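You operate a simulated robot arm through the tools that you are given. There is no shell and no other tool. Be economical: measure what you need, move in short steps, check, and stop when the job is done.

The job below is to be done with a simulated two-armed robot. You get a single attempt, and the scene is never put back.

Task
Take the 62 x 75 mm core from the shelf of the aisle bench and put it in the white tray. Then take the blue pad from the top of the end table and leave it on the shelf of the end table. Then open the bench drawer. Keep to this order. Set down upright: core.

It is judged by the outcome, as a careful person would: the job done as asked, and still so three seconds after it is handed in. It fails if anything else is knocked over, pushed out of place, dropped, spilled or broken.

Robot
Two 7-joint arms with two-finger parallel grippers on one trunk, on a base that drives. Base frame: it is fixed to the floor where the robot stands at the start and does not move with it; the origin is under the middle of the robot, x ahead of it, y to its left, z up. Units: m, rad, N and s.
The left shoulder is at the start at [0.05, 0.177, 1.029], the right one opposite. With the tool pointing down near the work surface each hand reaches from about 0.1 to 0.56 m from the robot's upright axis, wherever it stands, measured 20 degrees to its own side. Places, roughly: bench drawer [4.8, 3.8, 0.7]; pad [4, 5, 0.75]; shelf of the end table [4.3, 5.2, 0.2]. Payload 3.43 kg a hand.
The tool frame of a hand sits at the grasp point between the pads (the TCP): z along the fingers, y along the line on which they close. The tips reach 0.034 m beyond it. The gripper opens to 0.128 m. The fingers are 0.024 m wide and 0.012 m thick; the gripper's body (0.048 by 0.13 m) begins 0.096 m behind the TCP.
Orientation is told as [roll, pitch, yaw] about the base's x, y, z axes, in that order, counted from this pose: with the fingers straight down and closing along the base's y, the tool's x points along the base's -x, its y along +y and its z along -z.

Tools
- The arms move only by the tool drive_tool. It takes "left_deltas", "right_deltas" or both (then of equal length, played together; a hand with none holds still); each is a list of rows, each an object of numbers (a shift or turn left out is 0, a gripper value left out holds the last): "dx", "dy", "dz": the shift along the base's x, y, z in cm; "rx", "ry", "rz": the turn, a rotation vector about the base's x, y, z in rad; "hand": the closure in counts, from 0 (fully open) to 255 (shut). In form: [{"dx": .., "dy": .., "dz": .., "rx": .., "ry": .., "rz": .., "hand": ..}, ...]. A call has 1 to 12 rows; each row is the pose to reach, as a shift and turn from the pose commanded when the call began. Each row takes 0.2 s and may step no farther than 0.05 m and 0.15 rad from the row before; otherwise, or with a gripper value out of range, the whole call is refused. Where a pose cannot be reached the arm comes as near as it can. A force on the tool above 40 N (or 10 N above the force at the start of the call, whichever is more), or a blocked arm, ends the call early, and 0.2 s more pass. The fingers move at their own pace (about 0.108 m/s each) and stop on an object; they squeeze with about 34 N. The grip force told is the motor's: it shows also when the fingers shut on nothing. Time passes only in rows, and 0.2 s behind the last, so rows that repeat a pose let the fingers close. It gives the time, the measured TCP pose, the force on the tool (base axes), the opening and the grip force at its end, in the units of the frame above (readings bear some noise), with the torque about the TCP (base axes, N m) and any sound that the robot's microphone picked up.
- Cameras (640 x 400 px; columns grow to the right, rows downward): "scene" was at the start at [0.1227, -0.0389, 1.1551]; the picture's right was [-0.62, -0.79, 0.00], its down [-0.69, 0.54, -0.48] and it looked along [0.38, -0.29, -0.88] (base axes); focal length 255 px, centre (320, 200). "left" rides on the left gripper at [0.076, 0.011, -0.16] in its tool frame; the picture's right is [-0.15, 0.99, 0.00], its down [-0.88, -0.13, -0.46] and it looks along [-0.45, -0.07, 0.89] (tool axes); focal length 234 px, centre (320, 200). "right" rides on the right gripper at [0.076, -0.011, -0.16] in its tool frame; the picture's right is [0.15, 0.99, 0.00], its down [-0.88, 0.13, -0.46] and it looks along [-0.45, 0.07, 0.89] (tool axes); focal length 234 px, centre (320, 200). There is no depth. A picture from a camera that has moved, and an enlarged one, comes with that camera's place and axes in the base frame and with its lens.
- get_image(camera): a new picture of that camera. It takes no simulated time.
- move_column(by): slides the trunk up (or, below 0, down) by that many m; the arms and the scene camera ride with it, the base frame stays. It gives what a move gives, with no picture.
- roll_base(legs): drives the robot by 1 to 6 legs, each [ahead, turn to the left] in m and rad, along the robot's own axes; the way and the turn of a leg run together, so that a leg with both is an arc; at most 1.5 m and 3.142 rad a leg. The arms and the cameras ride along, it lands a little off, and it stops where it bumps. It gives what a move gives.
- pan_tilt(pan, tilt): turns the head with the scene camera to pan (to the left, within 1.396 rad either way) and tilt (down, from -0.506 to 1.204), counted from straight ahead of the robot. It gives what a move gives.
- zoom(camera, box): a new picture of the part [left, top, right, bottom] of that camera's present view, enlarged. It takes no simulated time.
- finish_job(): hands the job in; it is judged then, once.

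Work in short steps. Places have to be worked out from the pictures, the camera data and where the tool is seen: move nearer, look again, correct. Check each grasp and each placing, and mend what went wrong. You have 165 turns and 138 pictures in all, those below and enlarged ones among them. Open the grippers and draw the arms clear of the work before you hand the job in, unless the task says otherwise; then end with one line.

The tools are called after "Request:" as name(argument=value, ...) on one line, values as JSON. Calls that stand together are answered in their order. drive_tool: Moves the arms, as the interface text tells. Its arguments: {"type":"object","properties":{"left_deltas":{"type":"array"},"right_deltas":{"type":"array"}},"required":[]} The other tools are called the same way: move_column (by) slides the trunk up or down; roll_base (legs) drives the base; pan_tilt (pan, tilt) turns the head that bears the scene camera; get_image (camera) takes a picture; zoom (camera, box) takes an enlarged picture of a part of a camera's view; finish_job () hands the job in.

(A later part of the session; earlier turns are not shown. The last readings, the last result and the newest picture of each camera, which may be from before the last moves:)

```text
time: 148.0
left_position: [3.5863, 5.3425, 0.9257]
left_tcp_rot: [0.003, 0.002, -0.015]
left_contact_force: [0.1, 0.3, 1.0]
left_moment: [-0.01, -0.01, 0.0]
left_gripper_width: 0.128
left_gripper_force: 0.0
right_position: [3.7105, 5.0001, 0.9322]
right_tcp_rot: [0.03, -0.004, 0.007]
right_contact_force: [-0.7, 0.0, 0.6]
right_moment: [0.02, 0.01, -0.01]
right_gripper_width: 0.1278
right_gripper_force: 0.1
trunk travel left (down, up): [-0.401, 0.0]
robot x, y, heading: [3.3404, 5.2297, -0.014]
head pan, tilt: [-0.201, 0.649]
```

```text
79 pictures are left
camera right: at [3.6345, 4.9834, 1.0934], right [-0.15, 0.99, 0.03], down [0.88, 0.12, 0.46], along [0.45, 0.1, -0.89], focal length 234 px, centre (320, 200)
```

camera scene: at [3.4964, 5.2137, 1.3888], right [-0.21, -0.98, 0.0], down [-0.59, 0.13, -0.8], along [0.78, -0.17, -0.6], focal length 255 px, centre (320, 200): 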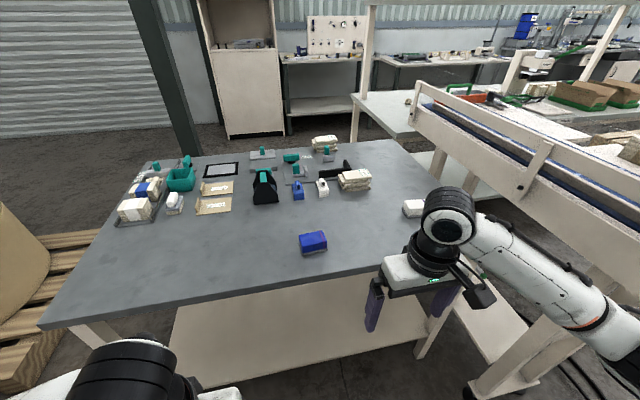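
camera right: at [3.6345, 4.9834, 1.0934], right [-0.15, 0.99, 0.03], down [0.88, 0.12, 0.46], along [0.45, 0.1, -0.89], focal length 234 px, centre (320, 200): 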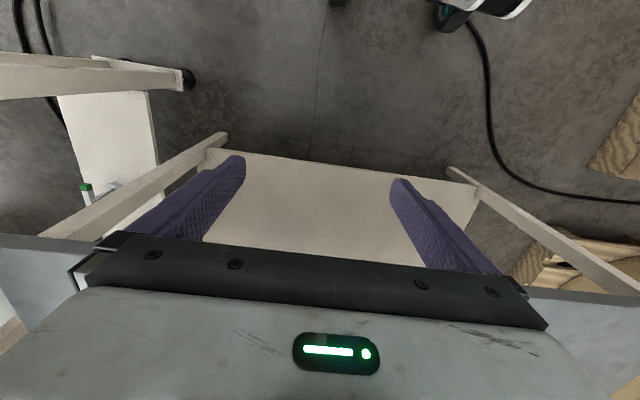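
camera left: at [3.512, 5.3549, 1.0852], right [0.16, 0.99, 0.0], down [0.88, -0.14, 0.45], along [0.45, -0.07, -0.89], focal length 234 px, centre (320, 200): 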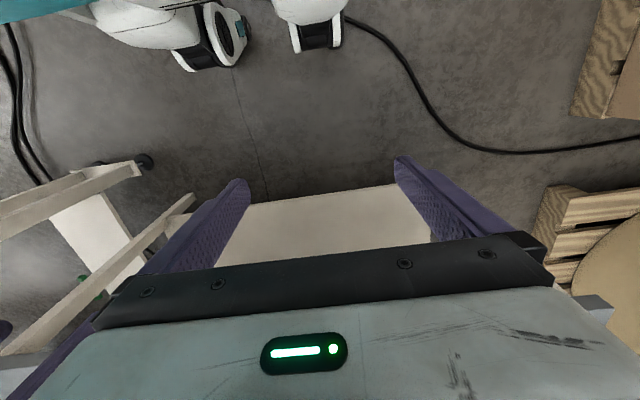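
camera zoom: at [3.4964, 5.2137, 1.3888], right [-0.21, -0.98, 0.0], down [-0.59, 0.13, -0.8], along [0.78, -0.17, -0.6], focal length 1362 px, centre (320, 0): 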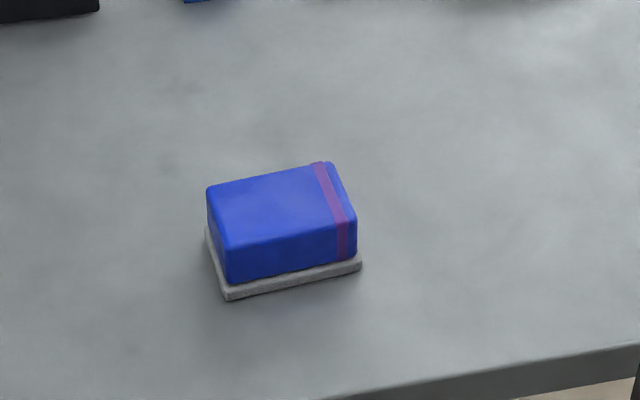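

Pad base ≈ 78 mm (y) × 55 mm (x), centre ≈ [4.035, 5.12], table z≈0.79. I drive 0.17 m closer and pitch the right hand to −0.5 over the pad.

Request:
roll_base(legs=[[0.17, 0.012]])

Request:
drive_tool(right_deltas=[{"dy": 3, "ry": -0.12, "rx": -0.03}, {"dy": 6, "ry": -0.25, "rx": -0.03}, {"dy": 9, "ry": -0.37, "rx": -0.03}, {"dy": 12, "ry": -0.5, "rx": -0.03}, {"dy": 12, "ry": -0.5, "rx": -0.03, "dx": 3}, {"dy": 12, "ry": -0.5, "rx": -0.03, "dx": 6}, {"dy": 12, "ry": -0.5, "rx": -0.03, "dx": 8}])

Request:
get_image(camera="right")

Request:
get_image(camera="scene")

```text
time: 149.5
left_position: [3.757, 5.3441, 0.9259]
left_tcp_rot: [0.002, 0.003, -0.001]
left_contact_force: [-0.2, 0.3, 0.2]
left_moment: [-0.01, 0.05, -0.01]
left_gripper_width: 0.128
left_gripper_force: 0.0
right_position: [3.8853, 5.004, 0.9329]
right_tcp_rot: [0.029, -0.002, 0.021]
right_contact_force: [0.0, -0.1, 0.1]
right_moment: [0.03, 0.02, -0.01]
right_gripper_width: 0.1279
right_gripper_force: 0.1
trunk travel left (down, up): [-0.401, 0.0]
robot x, y, heading: [3.5116, 5.2316, -0.004]
head pan, tilt: [-0.201, 0.649]
```

```text
time: 151.1
left_position: [3.755, 5.3443, 0.927]
left_tcp_rot: [0.003, 0.002, -0.002]
left_contact_force: [-0.6, 0.4, 0.7]
left_moment: [0.01, 0.01, 0.05]
left_gripper_width: 0.128
left_gripper_force: 0.0
right_position: [3.9646, 5.1235, 0.9313]
right_tcp_rot: [-0.013, -0.503, 0.028]
right_contact_force: [0.1, -0.1, 0.1]
right_moment: [-0.01, -0.03, 0.01]
right_gripper_width: 0.1283
right_gripper_force: 0.0
trunk travel left (down, up): [-0.401, 0.0]
robot x, y, heading: [3.5128, 5.2321, -0.002]
head pan, tilt: [-0.201, 0.649]
```

```text
78 pictures are left
camera right: at [3.8215, 5.1093, 1.0367], right [-0.15, 0.98, -0.08], down [0.55, 0.15, 0.82], along [0.82, 0.08, -0.56], focal length 234 px, centre (320, 200)
```

right: 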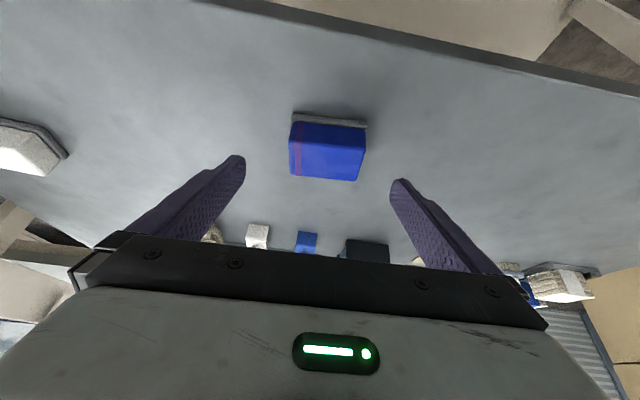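

```text
77 pictures are left
camera scene: at [3.6684, 5.2148, 1.3887], right [-0.2, -0.98, 0.0], down [-0.59, 0.12, -0.8], along [0.78, -0.16, -0.6], focal length 255 px, centre (320, 200)
```

scene: 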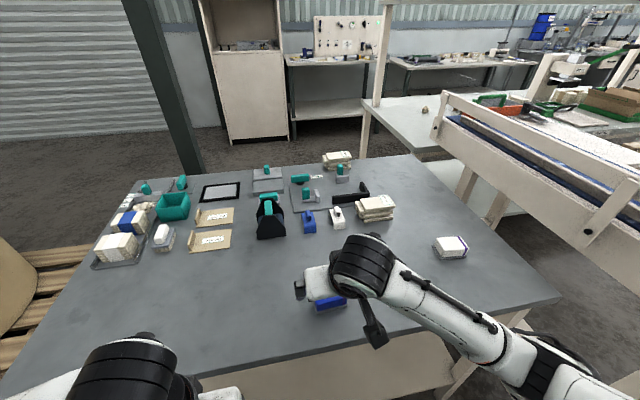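

Pad centre ≈ [4.03, 5.132]. Move over it at z 0.86, then check.

Request:
drive_tool(right_deltas=[{"dx": 3, "dy": 0.9}, {"dx": 6.5, "dy": 0.9}, {"dx": 6.5, "dy": 0.9, "dz": -3}, {"dx": 6.5, "dy": 0.9, "dz": -6}, {"dx": 6.5, "dy": 0.9, "dz": -7}])

Request:
get_image(camera="right")

Request:
zoom(camera="scene", box=[260, 220, 420, 320])

```text
time: 152.3
left_position: [3.7541, 5.3443, 0.928]
left_tcp_rot: [0.002, -0.001, -0.002]
left_contact_force: [0.6, 0.1, -0.3]
left_moment: [0.0, 0.0, 0.01]
left_gripper_width: 0.128
left_gripper_force: 0.1
right_position: [4.0321, 5.1361, 0.8758]
right_tcp_rot: [-0.001, -0.524, 0.026]
right_contact_force: [-13.6, 1.5, 19.7]
right_moment: [-1.34, 0.53, -0.86]
right_gripper_width: 0.1272
right_gripper_force: 0.1
trunk travel left (down, up): [-0.401, 0.0]
robot x, y, heading: [3.5123, 5.2317, -0.003]
head pan, tilt: [-0.201, 0.649]
stopped in row 5 (right hand): the force on the tool passed its limit at 45 N (the readings are from after the stop); the commanded pose is now the measured one
```

```text
76 pictures are left
camera right: at [3.8864, 5.1208, 0.9768], right [-0.15, 0.99, -0.07], down [0.53, 0.14, 0.84], along [0.83, 0.09, -0.54], focal length 234 px, centre (320, 200)
```

right: 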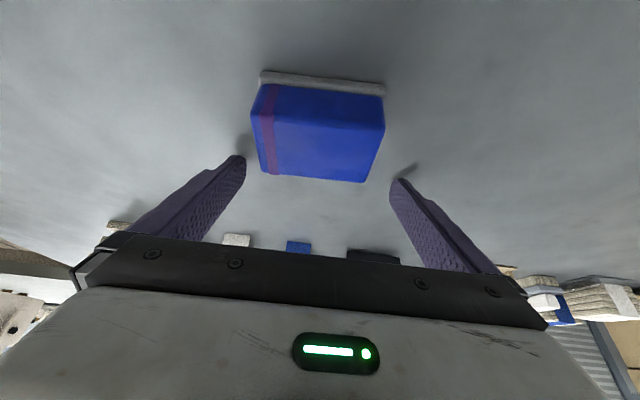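

```text
4.00 times, centred on (340, 270) of scene
camera zoom: at [3.6652, 5.2152, 1.3893], right [-0.2, -0.98, 0.0], down [-0.59, 0.12, -0.8], along [0.78, -0.16, -0.6], focal length 1022 px, centre (240, -80)
```

zoom: 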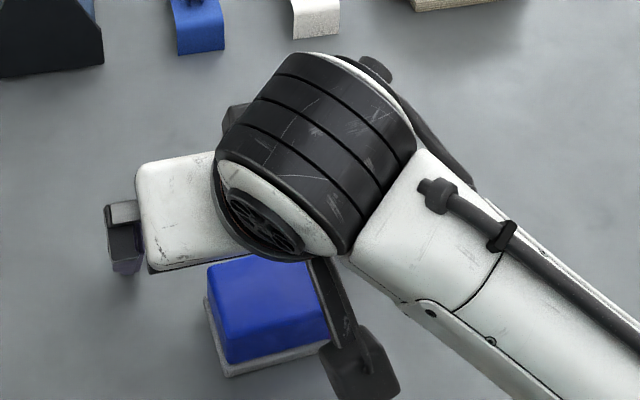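

The fingertips touched the table: its top is ≈0.84, so the pad is nearer, centre ≈ [3.988, 5.13]. I raise 1.5 cm and pull back 4.4 cm.

Request:
drive_tool(right_deltas=[{"dz": 1.5}, {"dz": 1.5, "dx": -2.2, "dy": -0.2, "ry": 0.02}, {"dz": 1.5, "dx": -4.4, "dy": -0.4, "ry": 0.02}, {"dz": 0.8, "dx": -4.4, "dy": -0.4, "ry": 0.02}])

Request:
get_image(camera="right")

```text
time: 153.3
left_position: [3.7556, 5.3441, 0.925]
left_tcp_rot: [0.002, 0.002, -0.004]
left_contact_force: [0.1, 0.5, 0.2]
left_moment: [-0.01, 0.01, -0.04]
left_gripper_width: 0.1279
left_gripper_force: 0.0
right_position: [3.9902, 5.1316, 0.8794]
right_tcp_rot: [-0.002, -0.5, 0.023]
right_contact_force: [-0.8, 0.3, 0.0]
right_moment: [0.0, 0.01, 0.01]
right_gripper_width: 0.1279
right_gripper_force: 0.0
trunk travel left (down, up): [-0.401, 0.0]
robot x, y, heading: [3.5119, 5.2292, 0.001]
head pan, tilt: [-0.201, 0.649]
```

```text
74 pictures are left
camera right: at [3.8468, 5.1157, 0.9848], right [-0.15, 0.99, -0.07], down [0.55, 0.15, 0.82], along [0.82, 0.09, -0.57], focal length 234 px, centre (320, 200)
```

right: 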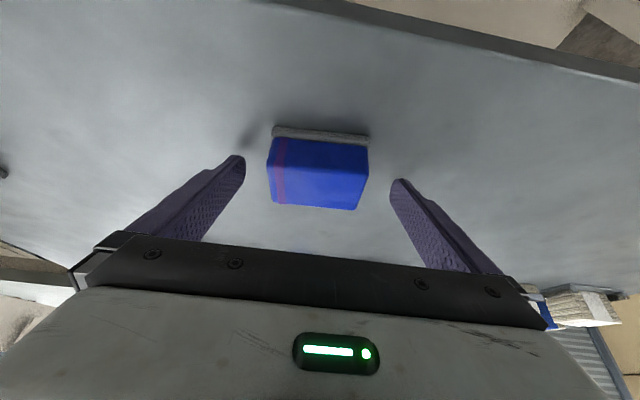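

Pad is centred laterally; shift back 1.0 cm and close.

Request:
drive_tool(right_deltas=[{"dx": -1.0, "dy": -0.1}, {"dx": -1.0, "dy": -0.1, "hand": 255}, {"dx": -1.0, "dy": -0.1, "hand": 255}, {"dx": -1.0, "dy": -0.1, "hand": 255}, {"dx": -1.0, "dy": -0.1, "hand": 255}])

Request:
get_image(camera="right")

```text
time: 154.5
left_position: [3.7571, 5.3441, 0.9252]
left_tcp_rot: [0.002, 0.002, -0.004]
left_contact_force: [-0.4, 0.0, 0.8]
left_moment: [-0.03, -0.01, -0.01]
left_gripper_width: 0.1278
left_gripper_force: 0.1
right_position: [3.9797, 5.13, 0.8796]
right_tcp_rot: [-0.002, -0.501, 0.027]
right_contact_force: [0.3, -0.4, 1.2]
right_moment: [-0.08, -0.07, 0.02]
right_gripper_width: 0.0743
right_gripper_force: 33.9
trunk travel left (down, up): [-0.401, 0.0]
robot x, y, heading: [3.5119, 5.229, 0.002]
head pan, tilt: [-0.201, 0.649]
```

```text
73 pictures are left
camera right: at [3.8361, 5.1152, 0.9844], right [-0.15, 0.99, -0.07], down [0.55, 0.15, 0.82], along [0.82, 0.09, -0.57], focal length 234 px, centre (320, 200)
```

right: 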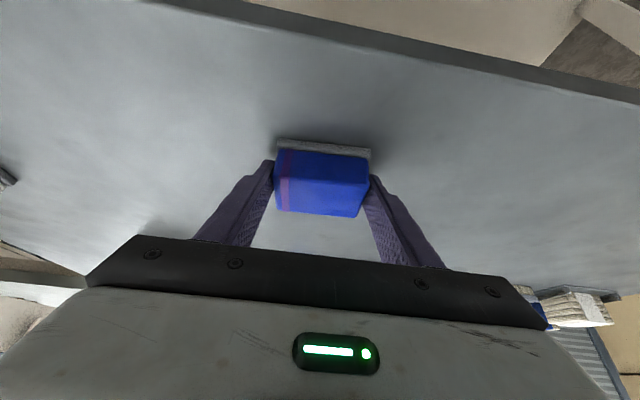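

Gripped (74 mm, 34 N). Lift and check.

Request:
drive_tool(right_deltas=[{"dz": 3}, {"dz": 6}, {"dz": 8}])

Request:
get_image(camera="right")

```text
time: 155.3
left_position: [3.7552, 5.3431, 0.9259]
left_tcp_rot: [0.003, 0.001, -0.003]
left_contact_force: [0.4, -0.7, 0.8]
left_moment: [0.0, 0.02, 0.02]
left_gripper_width: 0.1278
left_gripper_force: 0.1
right_position: [3.9774, 5.1309, 0.9598]
right_tcp_rot: [-0.002, -0.498, 0.026]
right_contact_force: [0.9, -0.3, -0.8]
right_moment: [-0.04, 0.02, 0.03]
right_gripper_width: 0.0741
right_gripper_force: 34.2
trunk travel left (down, up): [-0.401, 0.0]
robot x, y, heading: [3.5115, 5.2309, -0.005]
head pan, tilt: [-0.201, 0.649]
```

```text
72 pictures are left
camera right: at [3.8359, 5.1148, 1.0649], right [-0.15, 0.99, -0.07], down [0.55, 0.15, 0.82], along [0.82, 0.09, -0.57], focal length 234 px, centre (320, 200)
```

right: 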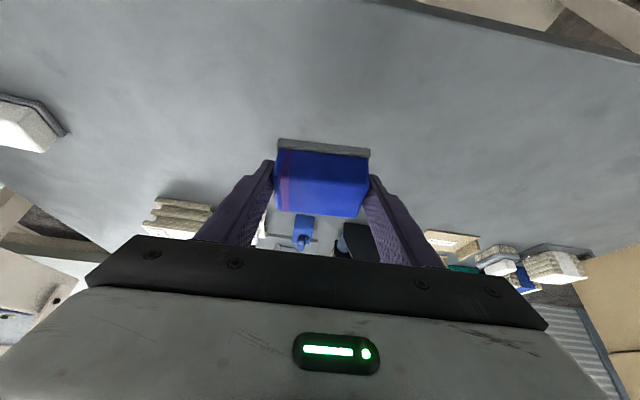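

Pad held level. Back out 0.45 m, lower the trunk fully, and look at the shelf.

Request:
roll_base(legs=[[-0.45, 0.003]])

Request:
move_column(by=-0.4)

Request:
pan_tilt(pan=-0.1, tilt=0.6)

Request:
get_image(camera="scene")

```text
time: 158.1
left_position: [3.3057, 5.344, 0.9258]
left_tcp_rot: [0.002, 0.0, 0.003]
left_contact_force: [0.0, -0.3, -0.3]
left_moment: [0.01, -0.02, -0.02]
left_gripper_width: 0.128
left_gripper_force: 0.0
right_position: [3.5303, 5.1313, 0.9602]
right_tcp_rot: [-0.001, -0.499, 0.032]
right_contact_force: [-0.4, 0.1, -0.8]
right_moment: [0.0, -0.02, 0.03]
right_gripper_width: 0.0743
right_gripper_force: 34.4
trunk travel left (down, up): [-0.401, 0.0]
robot x, y, heading: [3.0644, 5.2304, 0.008]
head pan, tilt: [-0.201, 0.649]
```

```text
time: 161.9
left_position: [3.3057, 5.3434, 0.525]
left_tcp_rot: [0.002, 0.002, 0.0]
left_contact_force: [0.2, -0.6, 0.1]
left_moment: [-0.03, -0.02, 0.02]
left_gripper_width: 0.1278
left_gripper_force: 0.0
right_position: [3.5298, 5.1313, 0.5587]
right_tcp_rot: [-0.002, -0.498, 0.032]
right_contact_force: [0.6, 0.4, -1.4]
right_moment: [0.01, 0.04, 0.0]
right_gripper_width: 0.0742
right_gripper_force: 33.7
trunk travel left (down, up): [-0.001, 0.4]
robot x, y, heading: [3.0626, 5.2321, 0.009]
head pan, tilt: [-0.201, 0.649]
```

```text
time: 162.6
left_position: [3.3063, 5.3443, 0.5253]
left_tcp_rot: [0.003, 0.001, 0.001]
left_contact_force: [0.0, 0.6, 0.8]
left_moment: [0.0, -0.01, 0.02]
left_gripper_width: 0.1282
left_gripper_force: 0.0
right_position: [3.5295, 5.132, 0.5612]
right_tcp_rot: [-0.001, -0.499, 0.031]
right_contact_force: [-0.1, -0.6, 0.0]
right_moment: [-0.02, -0.02, 0.0]
right_gripper_width: 0.0741
right_gripper_force: 33.9
trunk travel left (down, up): [-0.001, 0.4]
robot x, y, heading: [3.0639, 5.2328, 0.005]
head pan, tilt: [-0.099, 0.6]
```

```text
71 pictures are left
camera scene: at [3.2214, 5.2226, 0.993], right [-0.09, -1.0, 0.0], down [-0.56, 0.05, -0.82], along [0.82, -0.08, -0.57], focal length 255 px, centre (320, 200)
```

scene: 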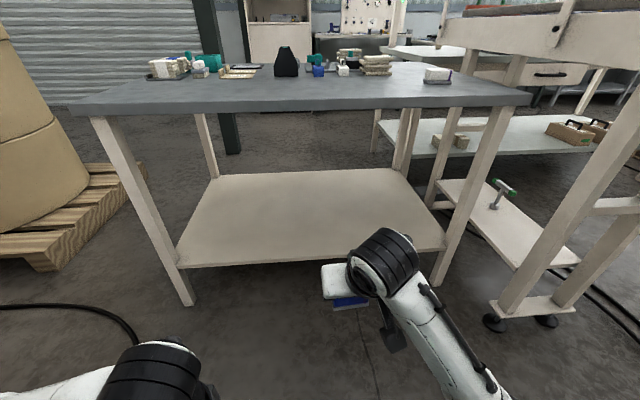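

Shelf top z≈0.235, front edge x≈3.93. I lower and extend the hand to z≈0.33 outside first.

Request:
drive_tool(right_deltas=[{"dx": 2, "dz": -4}, {"dx": 4, "dz": -8}, {"dx": 6, "dz": -12}, {"dx": 8, "dz": -16}, {"dx": 8, "dz": -20}, {"dx": 8, "dz": -22}])

Request:
get_image(camera="scene")

Request:
get_image(camera="right")

```text
time: 164.2
left_position: [3.3057, 5.3446, 0.5213]
left_tcp_rot: [0.001, 0.001, 0.002]
left_contact_force: [0.9, -0.1, 0.5]
left_moment: [-0.03, 0.0, 0.0]
left_gripper_width: 0.128
left_gripper_force: 0.1
right_position: [3.6394, 5.0855, 0.3558]
right_tcp_rot: [-0.072, -0.551, 0.037]
right_contact_force: [-0.3, 0.7, -1.5]
right_moment: [0.02, 0.05, -0.02]
right_gripper_width: 0.0742
right_gripper_force: 33.8
trunk travel left (down, up): [-0.001, 0.4]
robot x, y, heading: [3.0641, 5.2285, 0.001]
head pan, tilt: [-0.099, 0.6]
stopped in row 6 (right hand): the arm was blocked; the commanded pose is now the measured one
```

```text
70 pictures are left
camera scene: at [3.2215, 5.2224, 0.9886], right [-0.09, -1.0, 0.0], down [-0.56, 0.05, -0.82], along [0.82, -0.08, -0.57], focal length 255 px, centre (320, 200)
```

scene: 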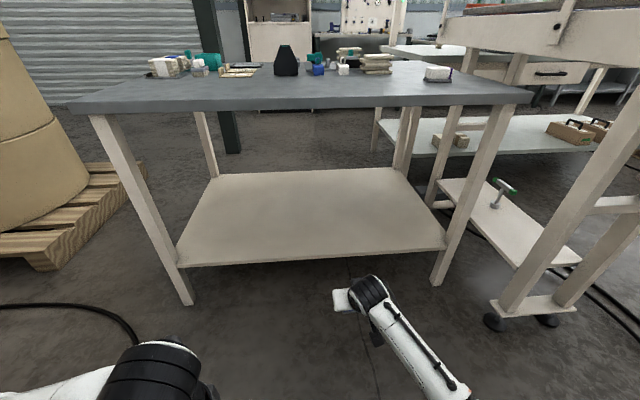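

```text
69 pictures are left
camera right: at [3.4911, 5.0798, 0.4528], right [-0.12, 0.98, -0.14], down [0.51, 0.18, 0.84], along [0.85, 0.03, -0.52], focal length 234 px, centre (320, 200)
```

right: 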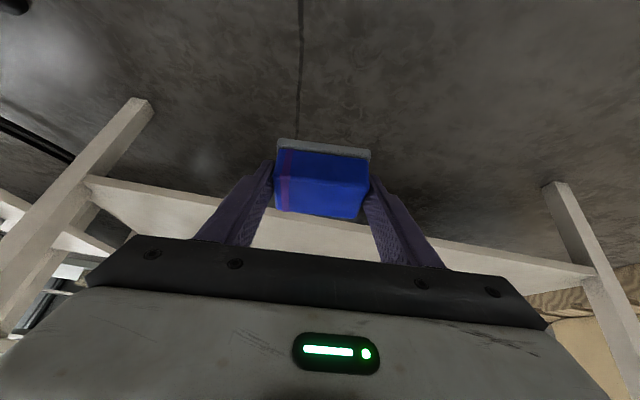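

The elbow likely met the robot's own base. I raise the trunk 0.12 and lower the hand with the arm straighter.

Request:
move_column(by=0.12)

Request:
drive_tool(right_deltas=[{"dx": 1, "dz": -4, "dy": 1, "rx": 0.03, "ry": 0.02}, {"dx": 1, "dz": -8, "dy": 2, "rx": 0.07, "ry": 0.05}, {"dx": 1, "dz": -11, "dy": 3, "rx": 0.07, "ry": 0.05}, {"dx": 1, "dz": -14, "dy": 4, "rx": 0.07, "ry": 0.05}])

Request:
get_image(camera="scene")

```text
time: 165.7
left_position: [3.3068, 5.3443, 0.6457]
left_tcp_rot: [0.002, 0.002, 0.002]
left_contact_force: [-0.4, -0.1, 0.3]
left_moment: [0.02, -0.01, 0.01]
left_gripper_width: 0.1278
left_gripper_force: 0.1
right_position: [3.6385, 5.0888, 0.4785]
right_tcp_rot: [-0.068, -0.55, 0.039]
right_contact_force: [0.8, 0.5, -1.8]
right_moment: [0.04, 0.02, -0.01]
right_gripper_width: 0.0739
right_gripper_force: 33.9
trunk travel left (down, up): [-0.121, 0.28]
robot x, y, heading: [3.0626, 5.2302, 0.007]
head pan, tilt: [-0.099, 0.6]
```

```text
time: 166.7
left_position: [3.3069, 5.3439, 0.6456]
left_tcp_rot: [0.003, 0.003, 0.003]
left_contact_force: [-0.3, -0.5, -0.1]
left_moment: [-0.04, 0.01, 0.04]
left_gripper_width: 0.1277
left_gripper_force: 0.0
right_position: [3.6483, 5.1289, 0.3376]
right_tcp_rot: [0.014, -0.502, -0.004]
right_contact_force: [-0.7, -0.1, -0.8]
right_moment: [0.0, -0.04, -0.02]
right_gripper_width: 0.0742
right_gripper_force: 34.0
trunk travel left (down, up): [-0.121, 0.28]
robot x, y, heading: [3.0624, 5.2286, 0.001]
head pan, tilt: [-0.099, 0.6]
```

```text
68 pictures are left
camera scene: at [3.2214, 5.2226, 1.113], right [-0.09, -1.0, 0.0], down [-0.56, 0.05, -0.83], along [0.82, -0.08, -0.56], focal length 255 px, centre (320, 200)
```

scene: 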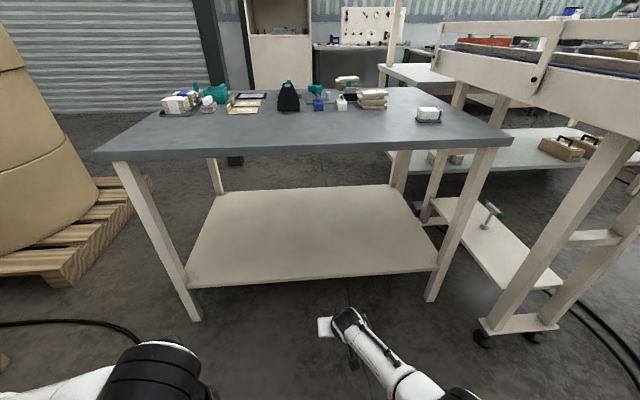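

Good pose: z 0.338, pad bottom ≈0.297 above shelf 0.24. Drive in 0.44 m.

Request:
roll_base(legs=[[0.44, 0]])

Request:
get_image(camera="right")

Request:
pan_tilt(pan=-0.2, tilt=0.9)

Request:
get_image(camera="scene")

```text
time: 169.3
left_position: [3.7502, 5.3461, 0.6463]
left_tcp_rot: [0.002, 0.001, -0.001]
left_contact_force: [0.0, 0.1, -0.3]
left_moment: [0.0, 0.0, -0.01]
left_gripper_width: 0.1277
left_gripper_force: 0.0
right_position: [4.091, 5.1281, 0.3372]
right_tcp_rot: [0.015, -0.5, -0.007]
right_contact_force: [1.2, 0.7, -0.7]
right_moment: [0.0, -0.01, -0.01]
right_gripper_width: 0.074
right_gripper_force: 34.1
trunk travel left (down, up): [-0.121, 0.28]
robot x, y, heading: [3.5053, 5.2285, -0.0]
head pan, tilt: [-0.099, 0.6]
```

```text
67 pictures are left
camera right: at [3.9477, 5.1156, 0.4421], right [-0.13, 0.99, -0.06], down [0.55, 0.12, 0.82], along [0.82, 0.07, -0.56], focal length 234 px, centre (320, 200)
```

right: 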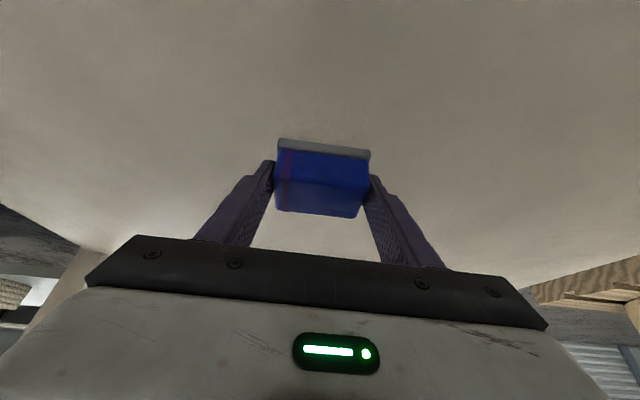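

```text
time: 170.2
left_position: [3.7491, 5.3454, 0.645]
left_tcp_rot: [-0.001, 0.001, 0.0]
left_contact_force: [0.9, 0.3, 0.2]
left_moment: [-0.02, -0.03, 0.0]
left_gripper_width: 0.128
left_gripper_force: 0.0
right_position: [4.0917, 5.1289, 0.3373]
right_tcp_rot: [0.014, -0.5, -0.007]
right_contact_force: [0.5, 0.9, -1.2]
right_moment: [0.0, -0.01, 0.01]
right_gripper_width: 0.0745
right_gripper_force: 34.2
trunk travel left (down, up): [-0.121, 0.28]
robot x, y, heading: [3.5035, 5.2307, -0.001]
head pan, tilt: [-0.201, 0.901]
```

```text
66 pictures are left
camera scene: at [3.6512, 5.2175, 1.0883], right [-0.2, -0.98, 0.0], down [-0.77, 0.15, -0.62], along [0.61, -0.12, -0.78], focal length 255 px, centre (320, 200)
```

scene: 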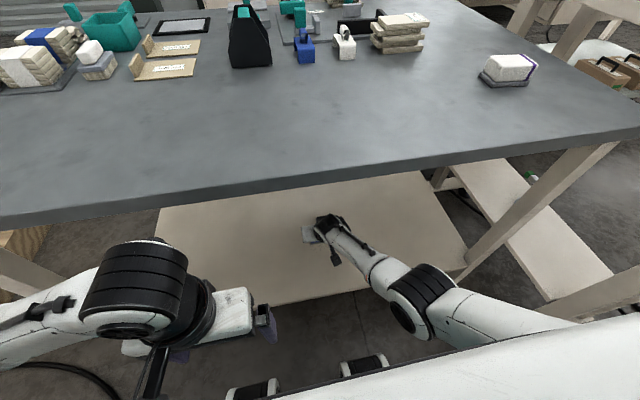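

Over the shelf. Lower the trunk 4.5 cm, then creep to contact.

Request:
move_column(by=-0.045)

Request:
move_column(by=-0.007)

Request:
get_image(camera="right")

```text
time: 171.0
left_position: [3.7501, 5.3455, 0.6012]
left_tcp_rot: [0.002, 0.002, 0.0]
left_contact_force: [0.4, -0.2, 0.1]
left_moment: [0.04, 0.01, 0.01]
left_gripper_width: 0.1279
left_gripper_force: 0.0
right_position: [4.0916, 5.1289, 0.2925]
right_tcp_rot: [0.014, -0.5, -0.006]
right_contact_force: [0.6, 0.6, -0.3]
right_moment: [0.0, 0.02, -0.02]
right_gripper_width: 0.0742
right_gripper_force: 34.0
trunk travel left (down, up): [-0.076, 0.325]
robot x, y, heading: [3.5068, 5.2308, -0.001]
head pan, tilt: [-0.201, 0.901]
```

```text
time: 171.6
left_position: [3.7504, 5.3458, 0.594]
left_tcp_rot: [0.001, -0.001, 0.0]
left_contact_force: [0.1, 0.8, 0.5]
left_moment: [0.0, 0.01, -0.02]
left_gripper_width: 0.1283
left_gripper_force: 0.1
right_position: [4.0931, 5.1291, 0.2887]
right_tcp_rot: [0.015, -0.509, -0.005]
right_contact_force: [-1.7, -1.6, 14.4]
right_moment: [-0.43, 0.27, 0.03]
right_gripper_width: 0.0737
right_gripper_force: 33.8
trunk travel left (down, up): [-0.069, 0.332]
robot x, y, heading: [3.5047, 5.2303, 0.003]
head pan, tilt: [-0.201, 0.901]
```

```text
65 pictures are left
camera right: at [3.9495, 5.1158, 0.3924], right [-0.13, 0.99, -0.06], down [0.55, 0.12, 0.83], along [0.83, 0.07, -0.56], focal length 234 px, centre (320, 200)
```

right: 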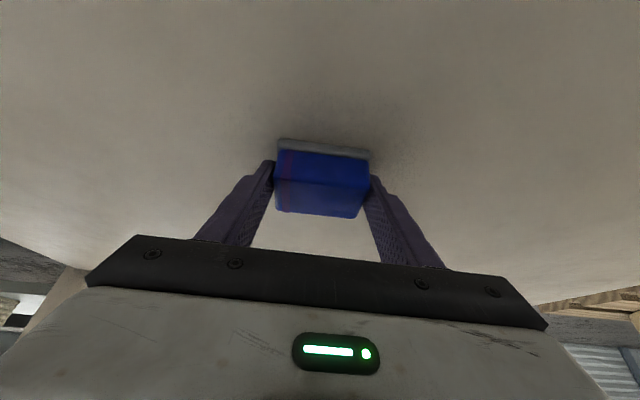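

Contact at 14 N. I open the gripper, then raise.

Request:
drive_tool(right_deltas=[{"hand": 95}, {"hand": 70}, {"hand": 40}, {"hand": 40}])

Request:
move_column(by=0.08)

Request:
get_image(camera="right")

```text
time: 172.6
left_position: [3.7499, 5.3455, 0.5942]
left_tcp_rot: [0.0, 0.0, 0.0]
left_contact_force: [0.3, 0.3, -0.1]
left_moment: [0.02, 0.02, 0.03]
left_gripper_width: 0.1281
left_gripper_force: 0.0
right_position: [4.0914, 5.1296, 0.2863]
right_tcp_rot: [0.015, -0.502, -0.007]
right_contact_force: [-6.0, 7.4, 10.3]
right_moment: [-0.36, 0.1, -0.23]
right_gripper_width: 0.1039
right_gripper_force: 0.1
trunk travel left (down, up): [-0.069, 0.332]
robot x, y, heading: [3.5052, 5.2336, 0.004]
head pan, tilt: [-0.201, 0.901]
```

```text
time: 173.8
left_position: [3.75, 5.3463, 0.6734]
left_tcp_rot: [0.002, 0.0, 0.001]
left_contact_force: [0.1, 0.0, 1.0]
left_moment: [0.0, 0.0, 0.07]
left_gripper_width: 0.1282
left_gripper_force: 0.0
right_position: [4.0909, 5.129, 0.3652]
right_tcp_rot: [0.013, -0.501, -0.007]
right_contact_force: [-0.4, 0.4, -0.2]
right_moment: [0.01, 0.01, 0.0]
right_gripper_width: 0.1079
right_gripper_force: 0.0
trunk travel left (down, up): [-0.149, 0.252]
robot x, y, heading: [3.505, 5.2298, 0.005]
head pan, tilt: [-0.201, 0.901]
```

```text
64 pictures are left
camera right: at [3.9477, 5.1155, 0.47], right [-0.13, 0.99, -0.06], down [0.55, 0.12, 0.82], along [0.82, 0.07, -0.56], focal length 234 px, centre (320, 200)
```

right: 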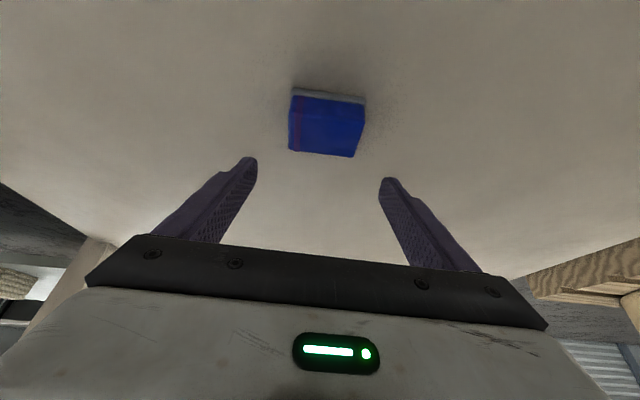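

Pad stands on the shelf. Back out and look toward the drawer bench.

Request:
roll_base(legs=[[-0.6, 0]])

Request:
move_column(by=0.2)

Request:
pan_tilt(pan=-0.5, tilt=0.35)

Request:
get_image(camera="scene")

Request:
zoom(camera="scene", box=[80, 140, 400, 340])

```text
time: 177.1
left_position: [3.1528, 5.3446, 0.6734]
left_tcp_rot: [0.004, 0.002, -0.008]
left_contact_force: [0.3, 0.1, 0.6]
left_moment: [0.0, -0.02, 0.02]
left_gripper_width: 0.1281
left_gripper_force: 0.1
right_position: [3.4919, 5.1249, 0.3653]
right_tcp_rot: [0.015, -0.5, -0.015]
right_contact_force: [0.4, -0.5, 0.1]
right_moment: [-0.02, 0.01, -0.02]
right_gripper_width: 0.1078
right_gripper_force: 0.1
trunk travel left (down, up): [-0.149, 0.252]
robot x, y, heading: [2.9065, 5.2347, -0.007]
head pan, tilt: [-0.201, 0.901]
```

```text
time: 179.3
left_position: [3.1532, 5.3441, 0.8739]
left_tcp_rot: [0.002, 0.002, -0.01]
left_contact_force: [0.3, -0.5, -0.5]
left_moment: [0.01, 0.02, -0.02]
left_gripper_width: 0.1278
left_gripper_force: 0.1
right_position: [3.4931, 5.1251, 0.5647]
right_tcp_rot: [0.014, -0.502, -0.014]
right_contact_force: [-0.2, 0.9, 0.7]
right_moment: [-0.02, 0.01, -0.01]
right_gripper_width: 0.1081
right_gripper_force: 0.0
trunk travel left (down, up): [-0.349, 0.052]
robot x, y, heading: [2.9057, 5.2347, -0.002]
head pan, tilt: [-0.201, 0.901]
```

```text
time: 180.3
left_position: [3.1537, 5.3444, 0.8735]
left_tcp_rot: [0.002, 0.0, -0.008]
left_contact_force: [-0.5, 0.6, 0.6]
left_moment: [-0.03, 0.01, -0.01]
left_gripper_width: 0.128
left_gripper_force: 0.0
right_position: [3.493, 5.1271, 0.5655]
right_tcp_rot: [0.014, -0.5, -0.013]
right_contact_force: [-0.1, 0.2, 0.7]
right_moment: [0.01, 0.01, 0.01]
right_gripper_width: 0.1079
right_gripper_force: 0.0
trunk travel left (down, up): [-0.349, 0.052]
robot x, y, heading: [2.9112, 5.2295, -0.002]
head pan, tilt: [-0.499, 0.351]
```

```text
63 pictures are left
camera scene: at [3.0611, 5.1878, 1.3637], right [-0.48, -0.88, 0.0], down [-0.3, 0.17, -0.94], along [0.82, -0.45, -0.34], focal length 255 px, centre (320, 200)
```

scene: 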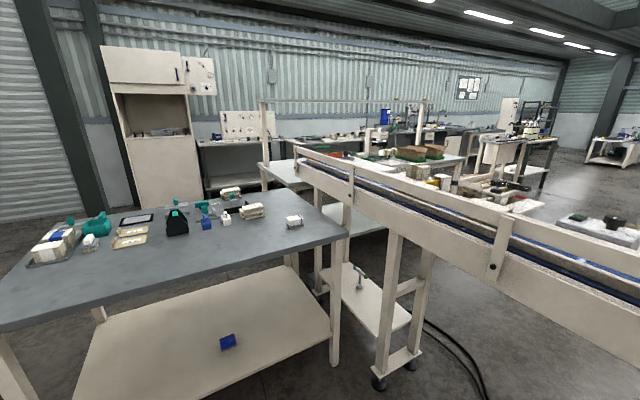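

```text
2.00 times, centred on (240, 240) of scene
camera zoom: at [3.0611, 5.1878, 1.3637], right [-0.48, -0.88, 0.0], down [-0.3, 0.17, -0.94], along [0.82, -0.45, -0.34], focal length 511 px, centre (480, 120)
```

zoom: 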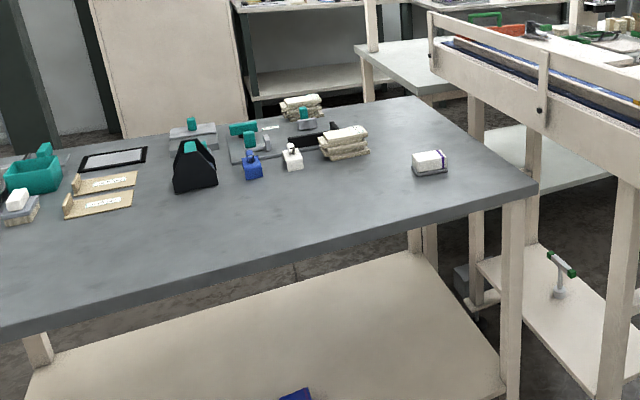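

I zoom towards the bench behind the conveyor.

Request:
zoom(camera="scene", box=[240, 120, 560, 260])

Request:
move_column(by=-0.34)

Request:
zoom(camera="scene", box=[240, 100, 560, 260])

Request:
get_image(camera="scene")

```text
2.00 times, centred on (400, 190) of scene
camera zoom: at [3.0611, 5.1878, 1.3637], right [-0.48, -0.88, 0.0], down [-0.3, 0.17, -0.94], along [0.82, -0.45, -0.34], focal length 511 px, centre (160, 220)
```

zoom: 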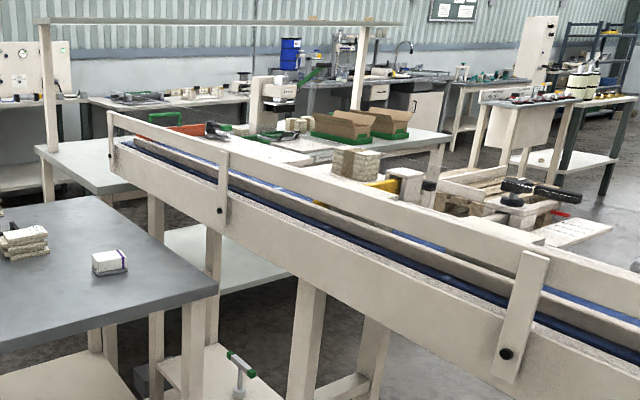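

```text
time: 183.6
left_position: [3.1529, 5.344, 0.5336]
left_tcp_rot: [0.001, 0.003, -0.009]
left_contact_force: [-0.2, 0.0, -0.3]
left_moment: [-0.02, 0.03, 0.01]
left_gripper_width: 0.1278
left_gripper_force: 0.0
right_position: [3.494, 5.1252, 0.2253]
right_tcp_rot: [0.015, -0.502, -0.015]
right_contact_force: [0.4, 0.1, 0.8]
right_moment: [0.0, 0.02, 0.0]
right_gripper_width: 0.1079
right_gripper_force: 0.1
trunk travel left (down, up): [-0.009, 0.392]
robot x, y, heading: [2.9083, 5.2323, -0.003]
head pan, tilt: [-0.499, 0.351]
```

```text
2.00 times, centred on (400, 180) of scene
camera zoom: at [3.061, 5.1877, 1.0238], right [-0.48, -0.88, 0.0], down [-0.3, 0.17, -0.94], along [0.82, -0.45, -0.34], focal length 511 px, centre (160, 240)
```

zoom: 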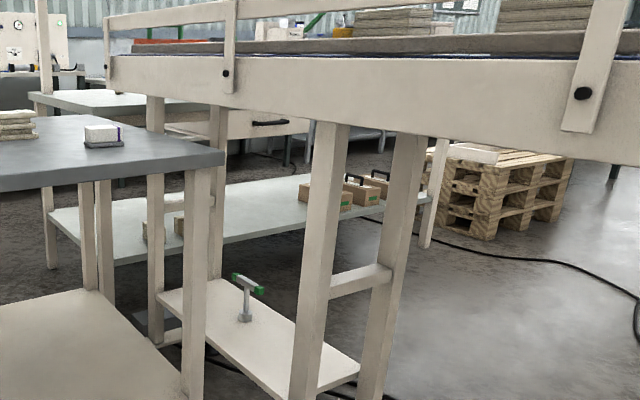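

```text
59 pictures are left
camera scene: at [3.061, 5.1877, 1.0238], right [-0.48, -0.88, 0.0], down [-0.3, 0.17, -0.94], along [0.82, -0.45, -0.34], focal length 255 px, centre (320, 200)
```

scene: 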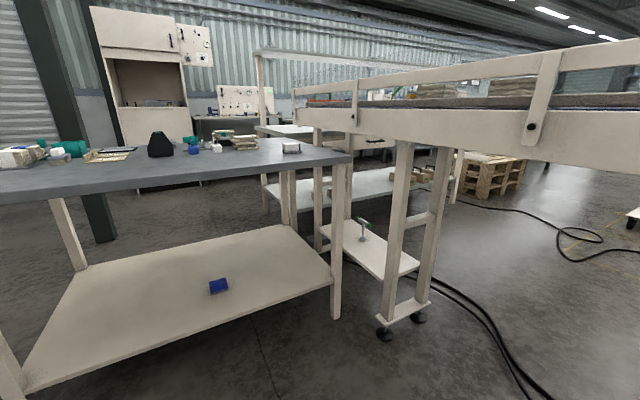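

The drawer faces −x at about [4.8, 3.69, 0.74], beyond the conveyor. I check the gap between the end table and the pallets on the left.

Request:
move_column(by=0.3)

Request:
pan_tilt(pan=0.55, tilt=0.5)

Request:
get_image(camera="scene")

```text
time: 186.6
left_position: [3.1544, 5.3431, 0.8341]
left_tcp_rot: [0.0, 0.0, -0.009]
left_contact_force: [-0.2, -0.9, 0.7]
left_moment: [0.01, 0.02, 0.02]
left_gripper_width: 0.1282
left_gripper_force: 0.0
right_position: [3.4927, 5.1249, 0.5253]
right_tcp_rot: [0.015, -0.5, -0.015]
right_contact_force: [0.3, 0.2, 0.3]
right_moment: [0.0, 0.0, 0.0]
right_gripper_width: 0.1076
right_gripper_force: 0.0
trunk travel left (down, up): [-0.309, 0.092]
robot x, y, heading: [2.9064, 5.2316, -0.002]
head pan, tilt: [-0.499, 0.351]
```

```text
time: 187.9
left_position: [3.1544, 5.3445, 0.8344]
left_tcp_rot: [0.001, 0.001, -0.01]
left_contact_force: [-0.4, -0.3, 0.4]
left_moment: [0.06, 0.03, -0.01]
left_gripper_width: 0.128
left_gripper_force: 0.0
right_position: [3.4924, 5.1239, 0.5252]
right_tcp_rot: [0.013, -0.501, -0.015]
right_contact_force: [-0.4, -0.1, -1.5]
right_moment: [-0.02, 0.05, 0.0]
right_gripper_width: 0.1076
right_gripper_force: 0.0
trunk travel left (down, up): [-0.309, 0.092]
robot x, y, heading: [2.9075, 5.2314, -0.004]
head pan, tilt: [0.55, 0.499]
```

```text
58 pictures are left
camera scene: at [3.0574, 5.2798, 1.3101], right [0.52, -0.86, 0.0], down [-0.41, -0.25, -0.88], along [0.75, 0.45, -0.48], focal length 255 px, centre (320, 200)
```

scene: 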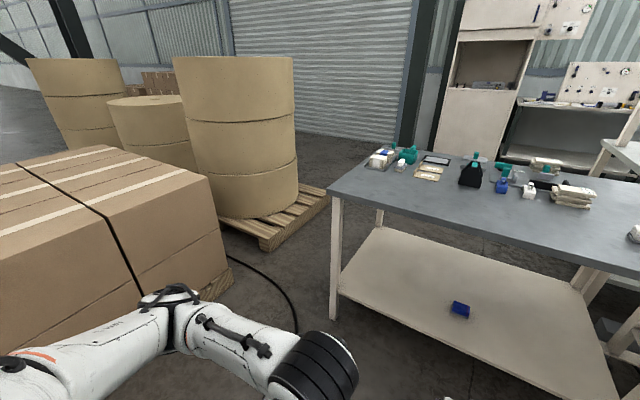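

The gap there is too narrow (~0.65 m) and the drawer side lies south of the conveyor, so I'll go back down the corridor and around the south. First fold the right arm, turn and drive west.

Request:
drive_tool(right_deltas=[{"ry": 0.1, "dx": -3, "dz": 3}, {"ry": 0.2, "dx": -6, "dz": 6}, {"ry": 0.3, "dx": -9, "dz": 9}, {"ry": 0.4, "dx": -12, "dz": 12}, {"ry": 0.5, "dx": -15, "dz": 15, "dy": -2}, {"ry": 0.5, "dx": -19, "dz": 17, "dy": -3}, {"ry": 0.5, "dx": -23, "dz": 18, "dy": -4}])

Request:
roll_base(legs=[[0, 3.118], [1.5, 0], [1.46, 0]])

Request:
pan_tilt(pan=0.8, tilt=0.35)

Request:
get_image(camera="scene")

```text
time: 189.5
left_position: [3.1529, 5.3447, 0.8345]
left_tcp_rot: [0.002, 0.002, -0.006]
left_contact_force: [0.0, -0.3, -0.3]
left_moment: [-0.01, 0.04, -0.01]
left_gripper_width: 0.1279
left_gripper_force: 0.1
right_position: [3.3571, 5.0915, 0.7761]
right_tcp_rot: [0.013, -0.203, -0.013]
right_contact_force: [0.7, 0.6, -0.8]
right_moment: [-0.01, 0.01, 0.01]
right_gripper_width: 0.108
right_gripper_force: 0.0
trunk travel left (down, up): [-0.309, 0.092]
robot x, y, heading: [2.9069, 5.234, -0.006]
head pan, tilt: [0.55, 0.499]
stopped in row 7 (right hand): the arm was blocked; the commanded pose is now the measured one
```

```text
time: 210.9
left_position: [-0.2804, 5.2883, 0.834]
left_tcp_rot: [0.003, 0.001, 3.08]
left_contact_force: [-0.4, 0.6, -0.2]
left_moment: [0.04, 0.01, 0.0]
left_gripper_width: 0.1281
left_gripper_force: 0.2
right_position: [-0.4715, 5.5524, 0.7787]
right_tcp_rot: [0.012, -0.203, 3.078]
right_contact_force: [-0.1, -0.5, 0.4]
right_moment: [0.0, 0.0, 0.01]
right_gripper_width: 0.1079
right_gripper_force: 0.0
trunk travel left (down, up): [-0.309, 0.092]
robot x, y, heading: [-0.0321, 5.3843, 3.082]
head pan, tilt: [0.55, 0.499]
```

```text
time: 211.7
left_position: [-0.281, 5.2878, 0.8327]
left_tcp_rot: [0.002, 0.003, 3.079]
left_contact_force: [-0.2, 0.1, -0.3]
left_moment: [-0.02, -0.01, 0.0]
left_gripper_width: 0.1281
left_gripper_force: 0.1
right_position: [-0.4711, 5.5511, 0.7778]
right_tcp_rot: [0.011, -0.202, 3.077]
right_contact_force: [0.4, 0.3, 0.0]
right_moment: [0.0, -0.01, 0.01]
right_gripper_width: 0.1079
right_gripper_force: 0.1
trunk travel left (down, up): [-0.309, 0.092]
robot x, y, heading: [-0.0274, 5.3903, 3.089]
head pan, tilt: [0.799, 0.351]
```

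```text
57 pictures are left
camera scene: at [-0.167, 5.33, 1.3238], right [-0.68, 0.74, 0.0], down [0.25, 0.23, -0.94], along [-0.69, -0.63, -0.34], focal length 255 px, centre (320, 200)
```

scene: 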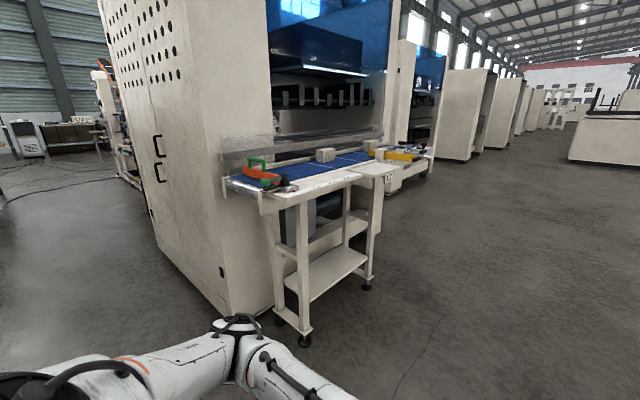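

Turn south and go through the corridor.

Request:
roll_base(legs=[[0, 1.63], [1.5, 0], [1.4, 0]])

```text
time: 229.7
left_position: [0.2277, 2.2531, 0.834]
left_tcp_rot: [0.001, 0.003, -1.522]
left_contact_force: [-1.4, -0.4, -0.6]
left_moment: [-0.03, -0.01, -0.02]
left_gripper_width: 0.1279
left_gripper_force: 0.0
right_position: [-0.0141, 2.036, 0.7765]
right_tcp_rot: [0.013, -0.202, -1.529]
right_contact_force: [0.8, -0.6, 0.4]
right_moment: [0.02, 0.03, 0.02]
right_gripper_width: 0.1079
right_gripper_force: 0.0
trunk travel left (down, up): [-0.309, 0.092]
robot x, y, heading: [0.1013, 2.4894, -1.523]
head pan, tilt: [0.799, 0.351]
```

Shift to x≈-0.4 and continue south past the start bench.

Request:
roll_base(legs=[[0, -0.511], [1.12, 0], [0, 0.45], [1.5, 0], [1.3, 0]])

Request:
pan_tilt(pan=0.9, tilt=0.3)

Request:
get_image(camera="scene")

```text
time: 251.5
left_position: [-0.434, -1.5722, 0.8334]
left_tcp_rot: [0.002, 0.003, -1.625]
left_contact_force: [-0.3, -0.3, -0.2]
left_moment: [-0.01, 0.05, -0.01]
left_gripper_width: 0.128
left_gripper_force: 0.0
right_position: [-0.6965, -1.764, 0.7763]
right_tcp_rot: [0.013, -0.201, -1.628]
right_contact_force: [0.9, 0.7, 0.0]
right_moment: [-0.02, 0.03, -0.02]
right_gripper_width: 0.1076
right_gripper_force: 0.1
trunk travel left (down, up): [-0.309, 0.092]
robot x, y, heading: [-0.5361, -1.3223, -1.622]
head pan, tilt: [0.799, 0.351]
```

```text
time: 252.2
left_position: [-0.4334, -1.5707, 0.8335]
left_tcp_rot: [0.002, 0.001, -1.626]
left_contact_force: [0.6, -0.2, -1.1]
left_moment: [0.0, 0.02, 0.01]
left_gripper_width: 0.1281
left_gripper_force: 0.1
right_position: [-0.6966, -1.7632, 0.7767]
right_tcp_rot: [0.014, -0.203, -1.628]
right_contact_force: [0.1, 0.7, -0.5]
right_moment: [0.01, -0.01, -0.02]
right_gripper_width: 0.1081
right_gripper_force: 0.0
trunk travel left (down, up): [-0.309, 0.092]
robot x, y, heading: [-0.5348, -1.3249, -1.622]
head pan, tilt: [0.901, 0.3]
```

```text
56 pictures are left
camera scene: at [-0.4668, -1.4514, 1.3285], right [-0.66, -0.75, 0.0], down [-0.22, 0.2, -0.96], along [0.72, -0.63, -0.3], focal length 255 px, centre (320, 200)
```

scene: 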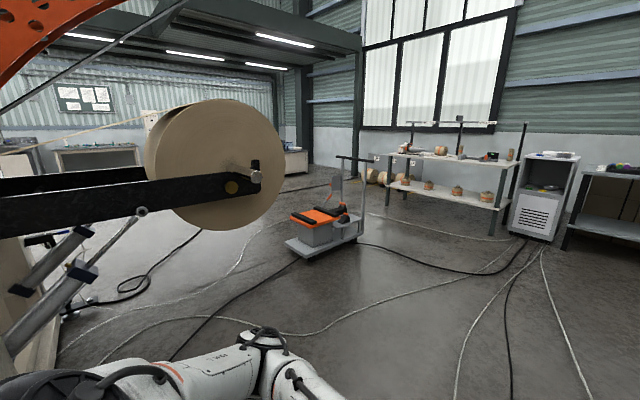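

South route: pass south of the trolley (≈[1.3–1.9, −2.9…−3.65]) and north of the racks (y≈−5).

Request:
roll_base(legs=[[0, 0.389], [1.5, 0], [1.5, 0], [0, 1.25]])

Request:
pan_tilt(pan=0.2, tilt=0.35)

Request:
get_image(camera="scene")

```text
time: 270.8
left_position: [0.7217, -3.9933, 0.8341]
left_tcp_rot: [0.002, 0.001, 0.027]
left_contact_force: [-0.2, -0.1, -0.3]
left_moment: [-0.02, 0.0, 0.01]
left_gripper_width: 0.1281
left_gripper_force: 0.1
right_position: [0.9346, -4.239, 0.7777]
right_tcp_rot: [0.009, -0.204, 0.022]
right_contact_force: [-0.9, -1.0, 0.4]
right_moment: [0.0, -0.01, 0.0]
right_gripper_width: 0.1077
right_gripper_force: 0.0
trunk travel left (down, up): [-0.309, 0.092]
robot x, y, heading: [0.4799, -4.1115, 0.026]
head pan, tilt: [0.901, 0.3]
```

```text
time: 271.9
left_position: [0.7215, -3.9942, 0.8343]
left_tcp_rot: [0.001, 0.002, 0.028]
left_contact_force: [0.3, -0.3, -1.0]
left_moment: [-0.02, 0.01, 0.0]
left_gripper_width: 0.1281
left_gripper_force: 0.1
right_position: [0.9336, -4.2406, 0.7773]
right_tcp_rot: [0.011, -0.202, 0.022]
right_contact_force: [0.3, -0.1, 0.5]
right_moment: [0.02, 0.0, -0.04]
right_gripper_width: 0.1081
right_gripper_force: 0.2
trunk travel left (down, up): [-0.309, 0.092]
robot x, y, heading: [0.4797, -4.1153, 0.032]
head pan, tilt: [0.201, 0.351]
```

```text
55 pictures are left
camera scene: at [0.6421, -4.09, 1.3238], right [0.23, -0.97, 0.0], down [-0.33, -0.08, -0.94], along [0.91, 0.21, -0.34], focal length 255 px, centre (320, 200)
```

scene: 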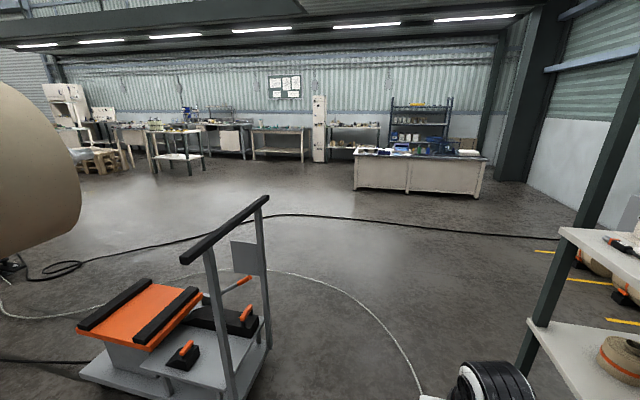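

Corridor between trolley (y −3.53) and rack (y −4.93) is 1.4 m; drive through at y≈−4.2.

Request:
roll_base(legs=[[0, -0.085], [1.5, 0], [0.9, 0], [0, 0.85]])

Request:
pan_tilt(pan=0.3, tilt=0.3)

Request:
get_image(camera="scene")

```text
time: 286.4
left_position: [2.9756, -4.0062, 0.8334]
left_tcp_rot: [0.003, -0.001, 0.787]
left_contact_force: [0.8, -0.7, -0.1]
left_moment: [0.01, -0.02, 0.0]
left_gripper_width: 0.1282
left_gripper_force: 0.2
right_position: [3.2987, -4.0373, 0.7763]
right_tcp_rot: [0.013, -0.202, 0.785]
right_contact_force: [0.2, 0.0, -0.5]
right_moment: [0.0, 0.03, 0.03]
right_gripper_width: 0.1077
right_gripper_force: 0.0
trunk travel left (down, up): [-0.309, 0.092]
robot x, y, heading: [2.8812, -4.26, 0.789]
head pan, tilt: [0.201, 0.351]
```

```text
time: 287.1
left_position: [2.9743, -4.0062, 0.8339]
left_tcp_rot: [0.002, 0.002, 0.789]
left_contact_force: [-0.1, 0.7, 0.0]
left_moment: [0.02, -0.02, 0.02]
left_gripper_width: 0.128
left_gripper_force: 0.1
right_position: [3.2998, -4.0372, 0.777]
right_tcp_rot: [0.012, -0.204, 0.786]
right_contact_force: [0.5, -0.3, -0.5]
right_moment: [0.0, 0.02, 0.03]
right_gripper_width: 0.108
right_gripper_force: 0.0
trunk travel left (down, up): [-0.309, 0.092]
robot x, y, heading: [2.8822, -4.2594, 0.791]
head pan, tilt: [0.3, 0.3]
```

```text
54 pictures are left
camera scene: at [2.9774, -4.1267, 1.3285], right [0.89, -0.46, 0.0], down [-0.14, -0.26, -0.96], along [0.44, 0.85, -0.3], focal length 255 px, centre (320, 200)
```

scene: 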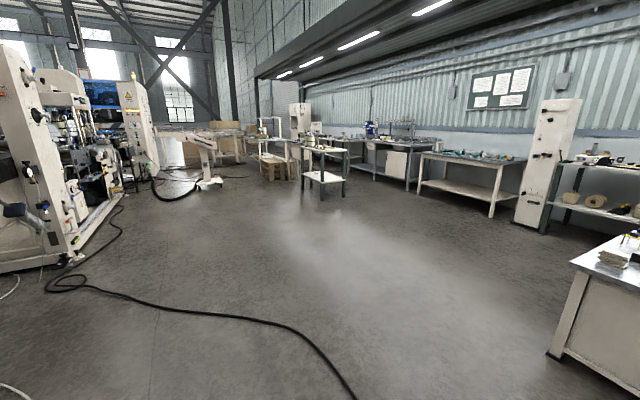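

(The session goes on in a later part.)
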